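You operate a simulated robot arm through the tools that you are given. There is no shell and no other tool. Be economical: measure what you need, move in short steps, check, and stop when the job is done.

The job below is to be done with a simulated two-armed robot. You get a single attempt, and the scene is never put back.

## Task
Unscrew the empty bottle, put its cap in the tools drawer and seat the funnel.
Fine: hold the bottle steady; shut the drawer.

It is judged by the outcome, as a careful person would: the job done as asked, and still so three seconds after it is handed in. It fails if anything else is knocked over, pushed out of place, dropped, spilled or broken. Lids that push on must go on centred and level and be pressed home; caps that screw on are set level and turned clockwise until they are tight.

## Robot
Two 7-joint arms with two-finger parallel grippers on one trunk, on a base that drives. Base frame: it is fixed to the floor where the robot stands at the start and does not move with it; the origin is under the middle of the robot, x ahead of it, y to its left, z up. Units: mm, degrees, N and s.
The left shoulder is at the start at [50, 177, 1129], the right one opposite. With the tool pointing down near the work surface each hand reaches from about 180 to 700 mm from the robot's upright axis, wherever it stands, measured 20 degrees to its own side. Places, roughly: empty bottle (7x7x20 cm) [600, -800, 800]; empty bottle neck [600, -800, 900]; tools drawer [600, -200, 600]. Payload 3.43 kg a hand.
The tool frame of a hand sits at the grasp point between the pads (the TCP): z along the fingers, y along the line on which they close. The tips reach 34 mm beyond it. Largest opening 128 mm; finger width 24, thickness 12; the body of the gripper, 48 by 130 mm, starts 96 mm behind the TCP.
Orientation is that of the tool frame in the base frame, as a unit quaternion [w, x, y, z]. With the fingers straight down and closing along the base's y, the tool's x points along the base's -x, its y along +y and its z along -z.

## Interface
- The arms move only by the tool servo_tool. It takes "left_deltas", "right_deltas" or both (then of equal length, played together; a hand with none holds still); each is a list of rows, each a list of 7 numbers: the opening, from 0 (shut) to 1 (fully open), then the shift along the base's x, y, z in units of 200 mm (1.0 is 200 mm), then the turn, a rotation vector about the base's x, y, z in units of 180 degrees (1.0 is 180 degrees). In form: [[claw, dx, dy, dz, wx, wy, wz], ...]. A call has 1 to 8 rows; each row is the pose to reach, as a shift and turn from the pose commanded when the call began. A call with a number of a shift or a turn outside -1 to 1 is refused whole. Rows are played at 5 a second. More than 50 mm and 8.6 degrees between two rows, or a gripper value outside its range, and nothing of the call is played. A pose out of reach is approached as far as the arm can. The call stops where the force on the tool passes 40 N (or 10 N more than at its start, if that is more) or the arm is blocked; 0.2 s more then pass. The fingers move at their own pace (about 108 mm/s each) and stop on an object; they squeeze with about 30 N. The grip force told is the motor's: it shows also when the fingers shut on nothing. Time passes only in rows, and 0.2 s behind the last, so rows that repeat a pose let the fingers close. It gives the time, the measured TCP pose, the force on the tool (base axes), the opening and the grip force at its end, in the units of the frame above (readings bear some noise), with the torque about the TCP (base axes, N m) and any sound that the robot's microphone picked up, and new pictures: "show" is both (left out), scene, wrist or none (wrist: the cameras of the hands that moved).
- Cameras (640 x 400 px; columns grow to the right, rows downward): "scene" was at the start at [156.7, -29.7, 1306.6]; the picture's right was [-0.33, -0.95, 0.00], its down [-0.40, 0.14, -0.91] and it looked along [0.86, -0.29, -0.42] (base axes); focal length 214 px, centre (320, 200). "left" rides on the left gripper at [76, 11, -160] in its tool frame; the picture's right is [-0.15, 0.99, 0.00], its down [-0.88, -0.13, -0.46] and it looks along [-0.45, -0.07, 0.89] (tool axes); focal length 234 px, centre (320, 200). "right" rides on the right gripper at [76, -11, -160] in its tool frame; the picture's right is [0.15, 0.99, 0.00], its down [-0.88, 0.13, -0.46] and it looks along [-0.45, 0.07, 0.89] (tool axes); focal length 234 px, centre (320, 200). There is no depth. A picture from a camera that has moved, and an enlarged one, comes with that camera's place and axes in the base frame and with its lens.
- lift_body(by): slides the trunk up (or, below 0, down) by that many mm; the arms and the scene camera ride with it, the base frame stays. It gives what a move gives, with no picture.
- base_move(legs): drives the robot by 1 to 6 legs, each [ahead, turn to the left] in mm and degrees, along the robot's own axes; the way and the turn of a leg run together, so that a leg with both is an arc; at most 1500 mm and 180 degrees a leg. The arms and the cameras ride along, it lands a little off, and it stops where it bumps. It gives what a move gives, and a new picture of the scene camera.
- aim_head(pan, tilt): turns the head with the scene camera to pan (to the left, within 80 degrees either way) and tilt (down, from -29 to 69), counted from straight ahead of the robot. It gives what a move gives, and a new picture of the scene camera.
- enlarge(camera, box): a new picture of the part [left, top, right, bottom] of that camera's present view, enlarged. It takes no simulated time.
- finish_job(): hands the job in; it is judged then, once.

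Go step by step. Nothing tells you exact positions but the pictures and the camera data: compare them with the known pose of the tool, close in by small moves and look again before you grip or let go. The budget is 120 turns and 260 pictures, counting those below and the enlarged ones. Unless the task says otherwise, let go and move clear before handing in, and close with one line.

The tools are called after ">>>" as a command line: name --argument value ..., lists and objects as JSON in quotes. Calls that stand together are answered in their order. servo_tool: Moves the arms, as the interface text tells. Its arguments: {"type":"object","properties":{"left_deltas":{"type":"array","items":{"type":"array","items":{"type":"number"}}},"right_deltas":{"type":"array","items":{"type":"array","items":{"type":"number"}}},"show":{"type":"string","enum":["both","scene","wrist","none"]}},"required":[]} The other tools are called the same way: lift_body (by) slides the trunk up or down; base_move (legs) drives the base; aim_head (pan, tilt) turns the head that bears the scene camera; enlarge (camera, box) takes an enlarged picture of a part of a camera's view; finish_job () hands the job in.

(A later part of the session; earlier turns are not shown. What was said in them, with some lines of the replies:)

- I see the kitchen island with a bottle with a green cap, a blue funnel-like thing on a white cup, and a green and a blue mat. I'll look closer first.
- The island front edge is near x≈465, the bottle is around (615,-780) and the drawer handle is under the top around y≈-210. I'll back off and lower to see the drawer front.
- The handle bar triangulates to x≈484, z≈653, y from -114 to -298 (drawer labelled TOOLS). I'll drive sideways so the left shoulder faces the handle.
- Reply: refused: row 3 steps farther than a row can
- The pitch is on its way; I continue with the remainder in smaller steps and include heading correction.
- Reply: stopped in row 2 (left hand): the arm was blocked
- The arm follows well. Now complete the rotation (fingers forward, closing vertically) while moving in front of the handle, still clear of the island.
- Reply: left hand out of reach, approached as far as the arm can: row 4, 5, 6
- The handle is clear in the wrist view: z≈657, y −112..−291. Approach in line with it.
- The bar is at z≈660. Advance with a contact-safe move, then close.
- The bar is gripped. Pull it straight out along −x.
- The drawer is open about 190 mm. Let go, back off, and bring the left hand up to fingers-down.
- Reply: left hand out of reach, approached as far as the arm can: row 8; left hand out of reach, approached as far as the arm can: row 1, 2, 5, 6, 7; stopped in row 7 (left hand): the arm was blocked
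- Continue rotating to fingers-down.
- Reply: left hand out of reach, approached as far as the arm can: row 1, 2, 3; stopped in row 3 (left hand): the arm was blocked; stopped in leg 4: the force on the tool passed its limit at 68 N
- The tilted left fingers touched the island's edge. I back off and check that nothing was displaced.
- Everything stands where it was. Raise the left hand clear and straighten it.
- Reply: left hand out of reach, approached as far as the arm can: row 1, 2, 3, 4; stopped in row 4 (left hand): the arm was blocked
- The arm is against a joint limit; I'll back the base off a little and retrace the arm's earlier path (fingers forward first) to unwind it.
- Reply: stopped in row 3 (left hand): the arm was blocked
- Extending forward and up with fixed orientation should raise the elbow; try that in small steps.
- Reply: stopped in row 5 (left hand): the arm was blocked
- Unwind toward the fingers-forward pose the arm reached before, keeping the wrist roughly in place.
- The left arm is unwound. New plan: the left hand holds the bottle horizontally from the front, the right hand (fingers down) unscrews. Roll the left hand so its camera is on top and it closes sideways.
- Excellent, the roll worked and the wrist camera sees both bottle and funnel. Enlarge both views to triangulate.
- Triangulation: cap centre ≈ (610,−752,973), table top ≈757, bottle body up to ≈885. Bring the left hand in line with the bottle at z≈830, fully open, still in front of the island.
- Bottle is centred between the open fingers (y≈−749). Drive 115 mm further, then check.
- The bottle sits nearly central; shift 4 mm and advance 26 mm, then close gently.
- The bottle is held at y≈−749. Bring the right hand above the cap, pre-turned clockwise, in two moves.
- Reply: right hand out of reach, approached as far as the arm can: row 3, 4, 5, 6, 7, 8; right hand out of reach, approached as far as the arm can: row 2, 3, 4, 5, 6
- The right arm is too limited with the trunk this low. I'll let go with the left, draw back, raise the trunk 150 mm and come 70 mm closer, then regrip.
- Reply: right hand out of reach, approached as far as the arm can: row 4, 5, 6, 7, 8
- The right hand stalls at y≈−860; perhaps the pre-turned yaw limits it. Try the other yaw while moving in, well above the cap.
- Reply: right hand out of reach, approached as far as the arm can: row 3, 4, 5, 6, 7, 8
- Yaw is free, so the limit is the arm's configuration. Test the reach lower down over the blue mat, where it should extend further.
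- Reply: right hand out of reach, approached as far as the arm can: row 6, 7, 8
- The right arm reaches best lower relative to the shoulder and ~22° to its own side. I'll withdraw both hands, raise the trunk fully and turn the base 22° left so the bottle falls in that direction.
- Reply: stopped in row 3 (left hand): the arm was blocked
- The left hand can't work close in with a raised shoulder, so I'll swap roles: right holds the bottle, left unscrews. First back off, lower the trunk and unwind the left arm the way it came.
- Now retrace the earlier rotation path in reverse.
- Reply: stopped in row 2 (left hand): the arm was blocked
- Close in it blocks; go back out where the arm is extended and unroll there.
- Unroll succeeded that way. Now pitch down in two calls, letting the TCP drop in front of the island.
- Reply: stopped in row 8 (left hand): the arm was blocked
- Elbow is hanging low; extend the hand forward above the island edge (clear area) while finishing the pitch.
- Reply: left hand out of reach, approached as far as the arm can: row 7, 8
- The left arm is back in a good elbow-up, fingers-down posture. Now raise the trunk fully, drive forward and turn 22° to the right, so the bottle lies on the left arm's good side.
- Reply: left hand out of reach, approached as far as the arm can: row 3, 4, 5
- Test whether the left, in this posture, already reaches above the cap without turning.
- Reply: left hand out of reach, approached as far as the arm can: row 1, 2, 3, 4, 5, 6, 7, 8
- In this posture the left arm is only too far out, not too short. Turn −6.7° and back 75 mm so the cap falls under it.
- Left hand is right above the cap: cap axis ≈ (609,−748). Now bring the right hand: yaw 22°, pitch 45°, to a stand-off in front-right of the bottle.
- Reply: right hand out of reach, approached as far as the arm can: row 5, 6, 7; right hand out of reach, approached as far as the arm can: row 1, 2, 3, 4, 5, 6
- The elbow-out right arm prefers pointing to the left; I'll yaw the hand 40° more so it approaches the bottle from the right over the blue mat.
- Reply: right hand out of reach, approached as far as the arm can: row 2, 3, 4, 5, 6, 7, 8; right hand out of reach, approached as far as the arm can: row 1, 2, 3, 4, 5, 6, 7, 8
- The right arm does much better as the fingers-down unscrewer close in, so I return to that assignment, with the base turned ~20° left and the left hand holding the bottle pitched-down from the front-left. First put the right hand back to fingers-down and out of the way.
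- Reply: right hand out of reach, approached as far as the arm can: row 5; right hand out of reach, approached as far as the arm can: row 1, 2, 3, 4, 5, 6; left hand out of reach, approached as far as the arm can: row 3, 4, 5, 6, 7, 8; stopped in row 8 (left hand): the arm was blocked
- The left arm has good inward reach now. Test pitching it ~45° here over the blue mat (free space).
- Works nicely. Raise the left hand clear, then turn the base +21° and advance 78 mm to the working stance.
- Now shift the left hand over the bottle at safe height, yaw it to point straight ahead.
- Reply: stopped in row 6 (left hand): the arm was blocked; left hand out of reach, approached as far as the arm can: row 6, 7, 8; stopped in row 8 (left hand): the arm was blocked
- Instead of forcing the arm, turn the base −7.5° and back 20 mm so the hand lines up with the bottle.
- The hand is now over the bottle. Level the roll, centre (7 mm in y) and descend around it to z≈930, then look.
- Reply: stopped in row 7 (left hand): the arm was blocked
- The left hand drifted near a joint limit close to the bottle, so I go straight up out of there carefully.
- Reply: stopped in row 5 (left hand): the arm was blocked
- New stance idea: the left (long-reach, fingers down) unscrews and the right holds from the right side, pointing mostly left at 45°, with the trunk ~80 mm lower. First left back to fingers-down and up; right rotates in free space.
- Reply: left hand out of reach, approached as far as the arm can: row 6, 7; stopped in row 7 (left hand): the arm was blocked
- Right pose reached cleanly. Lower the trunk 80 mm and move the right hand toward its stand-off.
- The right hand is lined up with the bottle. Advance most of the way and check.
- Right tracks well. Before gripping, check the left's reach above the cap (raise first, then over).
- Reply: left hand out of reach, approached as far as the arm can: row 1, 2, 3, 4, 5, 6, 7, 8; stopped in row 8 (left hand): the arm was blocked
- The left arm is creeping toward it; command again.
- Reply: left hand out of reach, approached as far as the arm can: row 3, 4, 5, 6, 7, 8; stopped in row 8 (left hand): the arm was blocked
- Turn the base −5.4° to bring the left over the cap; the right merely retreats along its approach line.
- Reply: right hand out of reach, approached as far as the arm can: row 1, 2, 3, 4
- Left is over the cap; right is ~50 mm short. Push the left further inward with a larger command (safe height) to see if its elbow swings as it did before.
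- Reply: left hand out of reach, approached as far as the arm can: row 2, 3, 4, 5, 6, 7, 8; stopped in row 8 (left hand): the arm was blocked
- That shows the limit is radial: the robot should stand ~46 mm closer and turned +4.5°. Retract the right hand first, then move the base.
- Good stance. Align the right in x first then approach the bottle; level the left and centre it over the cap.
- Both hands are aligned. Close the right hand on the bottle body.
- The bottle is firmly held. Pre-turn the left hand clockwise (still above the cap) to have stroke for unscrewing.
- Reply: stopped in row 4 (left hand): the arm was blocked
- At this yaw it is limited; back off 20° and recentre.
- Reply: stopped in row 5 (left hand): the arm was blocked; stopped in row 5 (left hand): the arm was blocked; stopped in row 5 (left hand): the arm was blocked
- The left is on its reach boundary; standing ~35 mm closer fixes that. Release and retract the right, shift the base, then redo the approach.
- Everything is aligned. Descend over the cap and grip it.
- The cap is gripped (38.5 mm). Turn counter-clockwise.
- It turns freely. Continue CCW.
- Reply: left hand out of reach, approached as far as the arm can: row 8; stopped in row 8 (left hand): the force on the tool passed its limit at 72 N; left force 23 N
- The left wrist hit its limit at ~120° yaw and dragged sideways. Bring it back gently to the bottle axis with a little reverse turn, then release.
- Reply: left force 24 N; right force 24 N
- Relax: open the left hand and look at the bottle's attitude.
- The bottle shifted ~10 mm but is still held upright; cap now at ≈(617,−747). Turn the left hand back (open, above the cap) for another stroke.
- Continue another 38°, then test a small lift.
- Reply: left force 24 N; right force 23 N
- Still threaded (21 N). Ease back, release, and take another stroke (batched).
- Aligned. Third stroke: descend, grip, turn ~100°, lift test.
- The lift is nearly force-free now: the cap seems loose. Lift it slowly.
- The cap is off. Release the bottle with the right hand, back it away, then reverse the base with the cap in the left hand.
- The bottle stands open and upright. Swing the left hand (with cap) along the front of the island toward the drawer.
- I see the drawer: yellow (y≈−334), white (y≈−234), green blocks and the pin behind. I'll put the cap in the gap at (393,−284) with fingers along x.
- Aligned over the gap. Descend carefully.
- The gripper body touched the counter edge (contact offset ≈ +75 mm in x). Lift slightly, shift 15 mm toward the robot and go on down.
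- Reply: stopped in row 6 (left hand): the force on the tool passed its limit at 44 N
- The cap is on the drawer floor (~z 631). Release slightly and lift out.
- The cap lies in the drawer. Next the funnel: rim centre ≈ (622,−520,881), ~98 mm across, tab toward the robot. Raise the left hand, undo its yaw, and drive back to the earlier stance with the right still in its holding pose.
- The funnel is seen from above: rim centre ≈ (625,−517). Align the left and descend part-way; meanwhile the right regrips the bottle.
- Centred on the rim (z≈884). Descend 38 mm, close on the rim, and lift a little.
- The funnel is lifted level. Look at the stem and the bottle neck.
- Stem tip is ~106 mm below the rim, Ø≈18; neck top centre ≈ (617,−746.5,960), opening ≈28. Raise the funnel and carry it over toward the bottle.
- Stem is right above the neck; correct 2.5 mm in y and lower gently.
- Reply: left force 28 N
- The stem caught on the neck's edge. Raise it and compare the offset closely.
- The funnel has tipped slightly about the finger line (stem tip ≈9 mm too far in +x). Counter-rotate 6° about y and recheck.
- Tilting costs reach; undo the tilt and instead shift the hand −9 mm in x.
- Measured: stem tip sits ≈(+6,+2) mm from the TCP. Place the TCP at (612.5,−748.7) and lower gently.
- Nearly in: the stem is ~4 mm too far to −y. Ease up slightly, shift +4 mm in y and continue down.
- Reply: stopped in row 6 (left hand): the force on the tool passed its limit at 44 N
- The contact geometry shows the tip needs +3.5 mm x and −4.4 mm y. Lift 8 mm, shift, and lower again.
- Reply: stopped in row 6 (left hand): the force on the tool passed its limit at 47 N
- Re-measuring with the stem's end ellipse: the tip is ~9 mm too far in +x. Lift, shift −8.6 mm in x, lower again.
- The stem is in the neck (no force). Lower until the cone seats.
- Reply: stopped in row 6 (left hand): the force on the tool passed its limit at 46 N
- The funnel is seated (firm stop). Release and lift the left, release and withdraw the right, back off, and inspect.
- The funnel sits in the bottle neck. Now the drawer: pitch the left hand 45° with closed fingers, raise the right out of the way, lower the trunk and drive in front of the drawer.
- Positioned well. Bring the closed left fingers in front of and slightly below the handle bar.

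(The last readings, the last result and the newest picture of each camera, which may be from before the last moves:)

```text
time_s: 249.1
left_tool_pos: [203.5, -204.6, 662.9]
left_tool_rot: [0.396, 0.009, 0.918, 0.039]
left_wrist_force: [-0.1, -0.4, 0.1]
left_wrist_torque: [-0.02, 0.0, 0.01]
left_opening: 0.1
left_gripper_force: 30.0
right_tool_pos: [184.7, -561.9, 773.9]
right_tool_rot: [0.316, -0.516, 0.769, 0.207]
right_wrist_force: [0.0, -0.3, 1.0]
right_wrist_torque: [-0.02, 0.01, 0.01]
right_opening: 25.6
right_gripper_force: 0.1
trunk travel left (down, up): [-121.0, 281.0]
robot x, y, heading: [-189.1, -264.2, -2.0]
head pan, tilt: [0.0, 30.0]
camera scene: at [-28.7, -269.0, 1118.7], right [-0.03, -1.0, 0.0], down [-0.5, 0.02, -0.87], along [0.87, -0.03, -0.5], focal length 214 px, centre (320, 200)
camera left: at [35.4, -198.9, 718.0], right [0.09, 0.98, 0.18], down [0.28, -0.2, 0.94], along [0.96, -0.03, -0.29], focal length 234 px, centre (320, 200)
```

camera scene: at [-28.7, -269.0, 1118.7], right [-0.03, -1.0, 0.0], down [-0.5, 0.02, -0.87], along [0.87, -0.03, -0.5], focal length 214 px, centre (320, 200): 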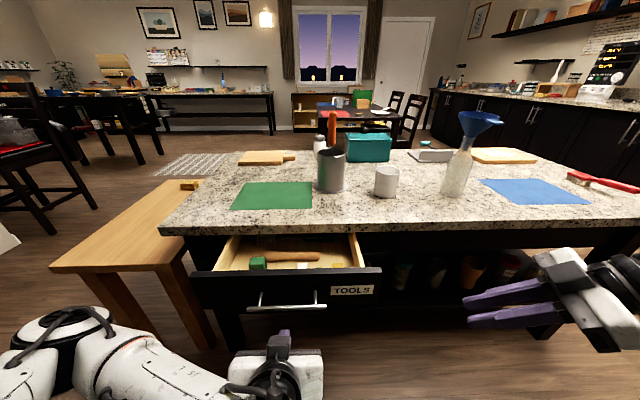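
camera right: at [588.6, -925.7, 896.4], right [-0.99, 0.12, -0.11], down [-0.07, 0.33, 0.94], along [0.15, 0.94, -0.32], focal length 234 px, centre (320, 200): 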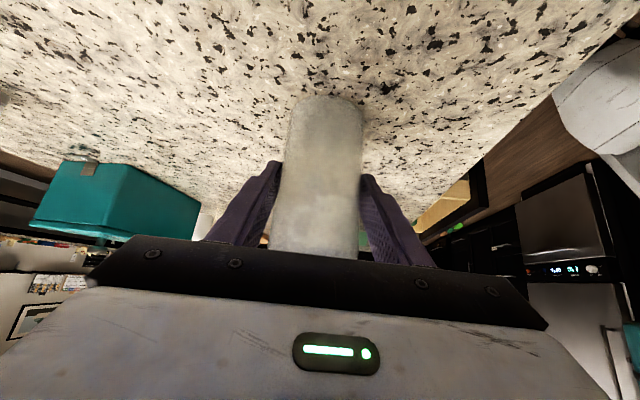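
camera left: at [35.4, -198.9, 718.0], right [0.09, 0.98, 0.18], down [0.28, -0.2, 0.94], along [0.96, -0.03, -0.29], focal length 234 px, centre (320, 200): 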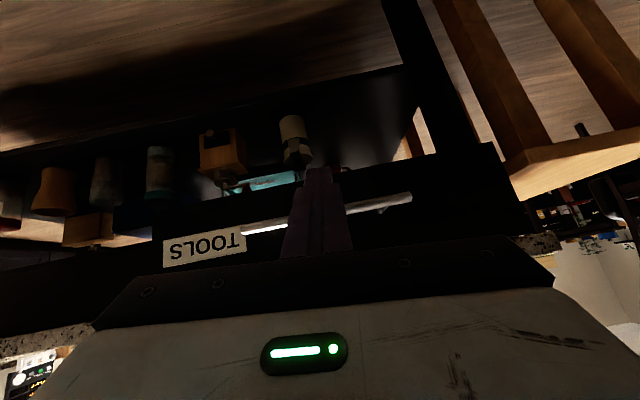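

Fingers are centred on the handle. Push straight forward.

>>> servo_tool --left_deltas '[[0, 0.12, 0, 0, 0, 0, 0], [0, 0.25, 0, 0, 0, 0, 0], [0, 0.37, 0, 0, 0, 0, 0], [0, 0.5, 0, 0, 0, 0, 0], [0, 0.62, 0, 0, 0, 0, 0], [0, 0.75, 0, 0, 0, 0, 0], [0, 0.87, 0, 0, 0, 0, 0], [0, 1.0, 0, 0, 0, 0, 0]]'

```text
time_s: 250.9
left_tool_pos: [407.1, -204.4, 664.0]
left_tool_rot: [0.396, 0.008, 0.917, 0.039]
left_wrist_force: [-0.3, -0.3, -0.3]
left_wrist_torque: [0.01, -0.01, 0.01]
left_opening: 0.1
left_gripper_force: 29.3
right_tool_pos: [186.2, -562.2, 774.3]
right_tool_rot: [0.316, -0.517, 0.768, 0.207]
right_wrist_force: [-0.7, 0.7, -0.1]
right_wrist_torque: [-0.02, 0.02, -0.01]
right_opening: 25.4
right_gripper_force: 0.0
trunk travel left (down, up): [-121.0, 281.0]
robot x, y, heading: [-188.1, -263.6, -2.0]
head pan, tilt: [0.0, 30.0]
camera scene: at [-28.8, -269.0, 1118.7], right [-0.03, -1.0, 0.0], down [-0.5, 0.02, -0.87], along [0.87, -0.03, -0.5], focal length 214 px, centre (320, 200)
camera left: at [239.3, -199.0, 719.3], right [0.08, 0.98, 0.18], down [0.27, -0.2, 0.94], along [0.96, -0.03, -0.29], focal length 234 px, centre (320, 200)
```

scene: 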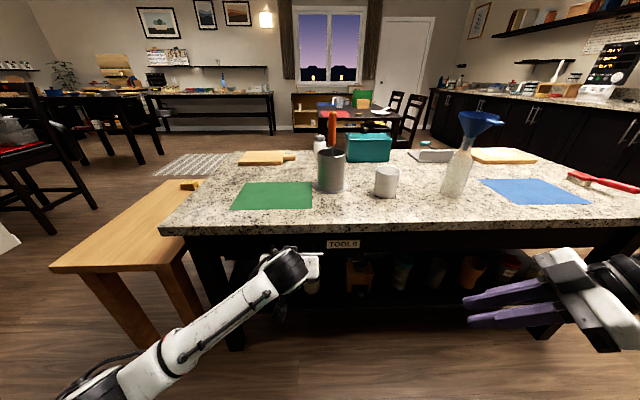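
left: 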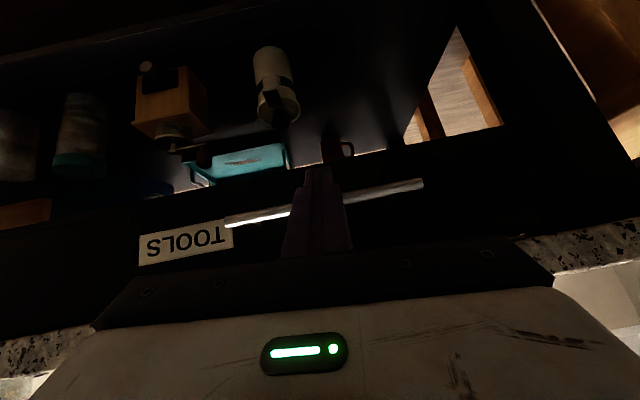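

Nearly closed. Keep pushing until it stops.

>>> servo_tool --left_deltas '[[0, 0.06, 0, 0, 0, 0, 0], [0, 0.12, 0, 0, 0, 0, 0], [0, 0.17, 0, 0, 0, 0, 0], [0, 0.21, 0, 0, 0, 0, 0], [0, 0.25, 0, 0, 0, 0, 0], [0, 0.29, 0, 0, 0, 0, 0], [0, 0.33, 0, 0, 0, 0, 0], [0, 0.36, 0, 0, 0, 0, 0]]'

```text
time_s: 252.4
left_tool_pos: [460.3, -207.5, 654.2]
left_tool_rot: [0.385, 0.01, 0.922, 0.04]
left_wrist_force: [0.0, 0.1, 0.2]
left_wrist_torque: [0.0, -0.02, -0.01]
left_opening: 0.2
left_gripper_force: 29.7
right_tool_pos: [184.8, -562.1, 773.4]
right_tool_rot: [0.316, -0.517, 0.768, 0.207]
right_wrist_force: [0.3, -0.6, -0.4]
right_wrist_torque: [-0.02, 0.0, 0.02]
right_opening: 25.5
right_gripper_force: 0.1
trunk travel left (down, up): [-121.0, 281.0]
robot x, y, heading: [-186.0, -259.8, -1.8]
head pan, tilt: [0.0, 30.0]
stopped in row 7 (left hand): the force on the tool passed its limit at 63 N (the readings are from after the stop); the commanded pose is now the measured one
camera scene: at [-29.0, -269.0, 1118.6], right [-0.03, -1.0, 0.0], down [-0.5, 0.02, -0.87], along [0.87, -0.03, -0.5], focal length 214 px, centre (320, 200)
camera left: at [293.7, -201.9, 714.2], right [0.09, 0.98, 0.18], down [0.3, -0.2, 0.93], along [0.95, -0.03, -0.31], focal length 234 px, centre (320, 200)
```

scene: 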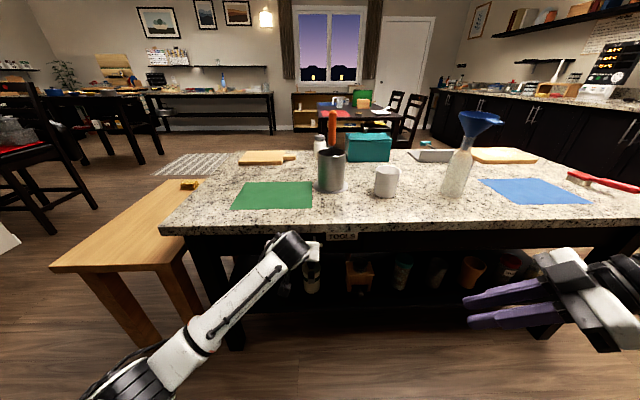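
left: 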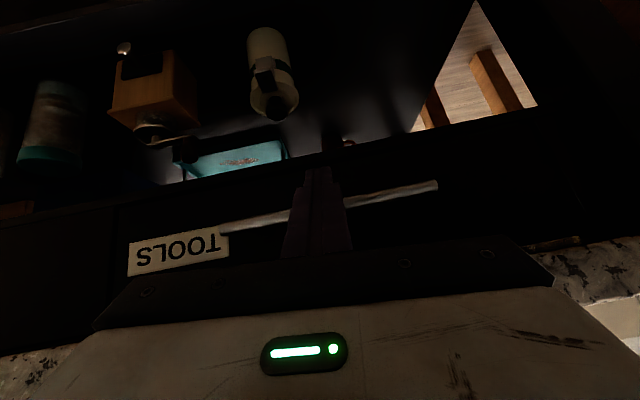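

It hit the stop at the fully closed position. Withdraw and verify.

>>> servo_tool --left_deltas '[[0, -0.1, 0, 0, 0, 0, 0], [0, -0.25, 0, 0, 0, 0, 0], [0, -0.45, 0, 0, 0, 0, 0], [0, -0.65, 0, 0, 0, 0, 0], [0, -0.85, 0, 0, 0, 0, 0]]' --show "none"

>>> base_move --legs '[[-150, 0]]'

>>> aim_head --pan -12 --tilt 25

>>> enlarge --camera "scene" --box '[180, 120, 440, 300]'

```text
time_s: 253.6
left_tool_pos: [290.7, -207.4, 655.8]
left_tool_rot: [0.385, 0.008, 0.922, 0.04]
left_wrist_force: [-0.1, -0.1, 0.0]
left_wrist_torque: [0.03, 0.02, -0.02]
left_opening: 0.0
left_gripper_force: 30.1
right_tool_pos: [184.3, -562.3, 773.4]
right_tool_rot: [0.316, -0.517, 0.768, 0.208]
right_wrist_force: [0.6, -0.5, -0.8]
right_wrist_torque: [0.03, 0.02, 0.03]
right_opening: 25.5
right_gripper_force: 0.1
trunk travel left (down, up): [-121.0, 281.0]
robot x, y, heading: [-187.2, -263.2, -2.0]
head pan, tilt: [0.0, 30.0]
```

```text
time_s: 255.0
left_tool_pos: [139.8, -203.8, 655.5]
left_tool_rot: [0.386, 0.01, 0.922, 0.039]
left_wrist_force: [-0.1, -0.7, 0.1]
left_wrist_torque: [-0.01, 0.0, 0.01]
left_opening: 0.2
left_gripper_force: 29.9
right_tool_pos: [35.1, -556.7, 773.5]
right_tool_rot: [0.316, -0.517, 0.768, 0.207]
right_wrist_force: [0.5, 0.2, 0.3]
right_wrist_torque: [-0.01, 0.0, 0.01]
right_opening: 25.8
right_gripper_force: 0.0
trunk travel left (down, up): [-121.0, 281.0]
robot x, y, heading: [-339.0, -260.4, -1.9]
head pan, tilt: [0.0, 30.0]
camera scene: at [-178.8, -263.9, 1118.6], right [-0.03, -1.0, 0.0], down [-0.5, 0.02, -0.87], along [0.87, -0.03, -0.5], focal length 214 px, centre (320, 200)
```

scene: 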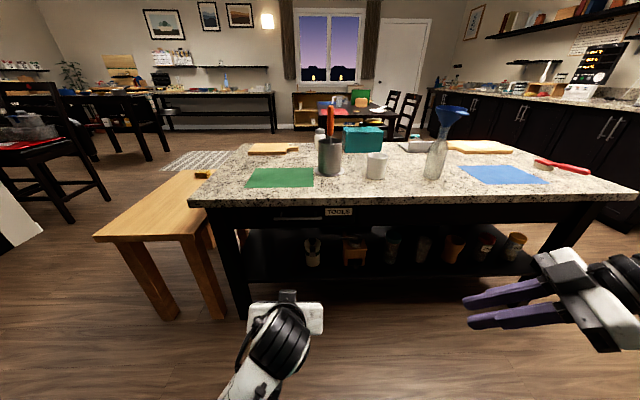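

```text
time_s: 255.7
left_tool_pos: [140.1, -202.9, 654.9]
left_tool_rot: [0.386, 0.009, 0.922, 0.04]
left_wrist_force: [0.5, -0.1, -0.9]
left_wrist_torque: [0.0, 0.01, 0.02]
left_opening: 0.1
left_gripper_force: 30.3
right_tool_pos: [34.8, -556.6, 773.3]
right_tool_rot: [0.316, -0.517, 0.768, 0.207]
right_wrist_force: [0.8, 0.8, -0.1]
right_wrist_torque: [0.0, 0.02, 0.01]
right_opening: 25.5
right_gripper_force: 0.1
trunk travel left (down, up): [-121.0, 281.0]
robot x, y, heading: [-341.9, -261.7, -1.8]
head pan, tilt: [-12.0, 25.0]
camera scene: at [-179.8, -283.0, 1126.6], right [-0.24, -0.97, 0.0], down [-0.41, 0.1, -0.91], along [0.88, -0.22, -0.42], focal length 214 px, centre (320, 200)
```

scene: 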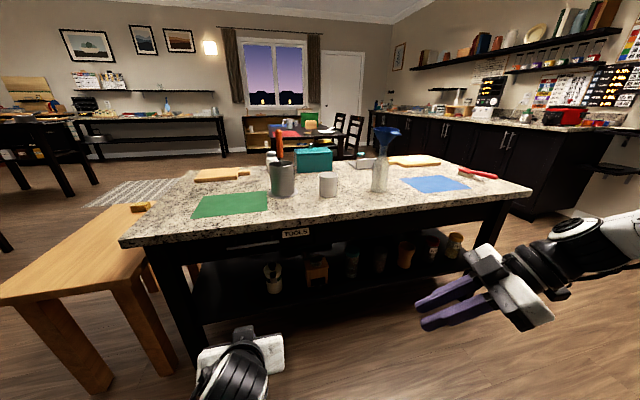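

```text
2.22 times, centred on (310, 210) of scene
camera zoom: at [-179.8, -283.0, 1126.6], right [-0.24, -0.97, 0.0], down [-0.41, 0.1, -0.91], along [0.88, -0.22, -0.42], focal length 477 px, centre (342, 178)
```

zoom: 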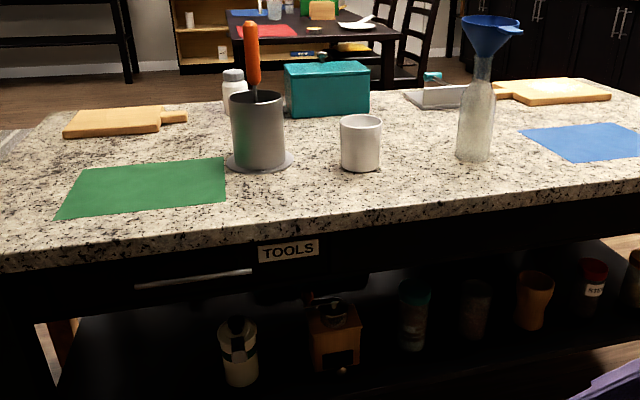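

The drawer is shut (handle back at x≈485). A last look at the funnel.

>>> enlarge --camera "scene" --box '[350, 115, 420, 200]'

```text
4.71 times, centred on (385, 158) of scene
camera zoom: at [-179.8, -283.0, 1126.6], right [-0.24, -0.97, 0.0], down [-0.41, 0.1, -0.91], along [0.88, -0.22, -0.42], focal length 1009 px, centre (14, 400)
```

zoom: 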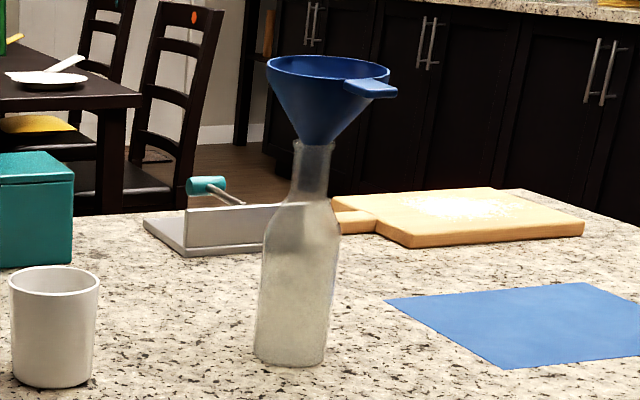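

The funnel is seated with its cone on the neck, the bottle stands upright, the cap is in the closed drawer, and both hands are clear. I hand the job in.

>>> finish_job

```text
The job is handed in.
```

The bottle is uncapped and standing upright with the funnel in its neck, the cap is in the tools drawer, and the drawer is shut. While I was unscrewing the cap, the bottle slid about 10 mm on the counter. The left fingers also touched the counter edge once early on, with nothing displaced.
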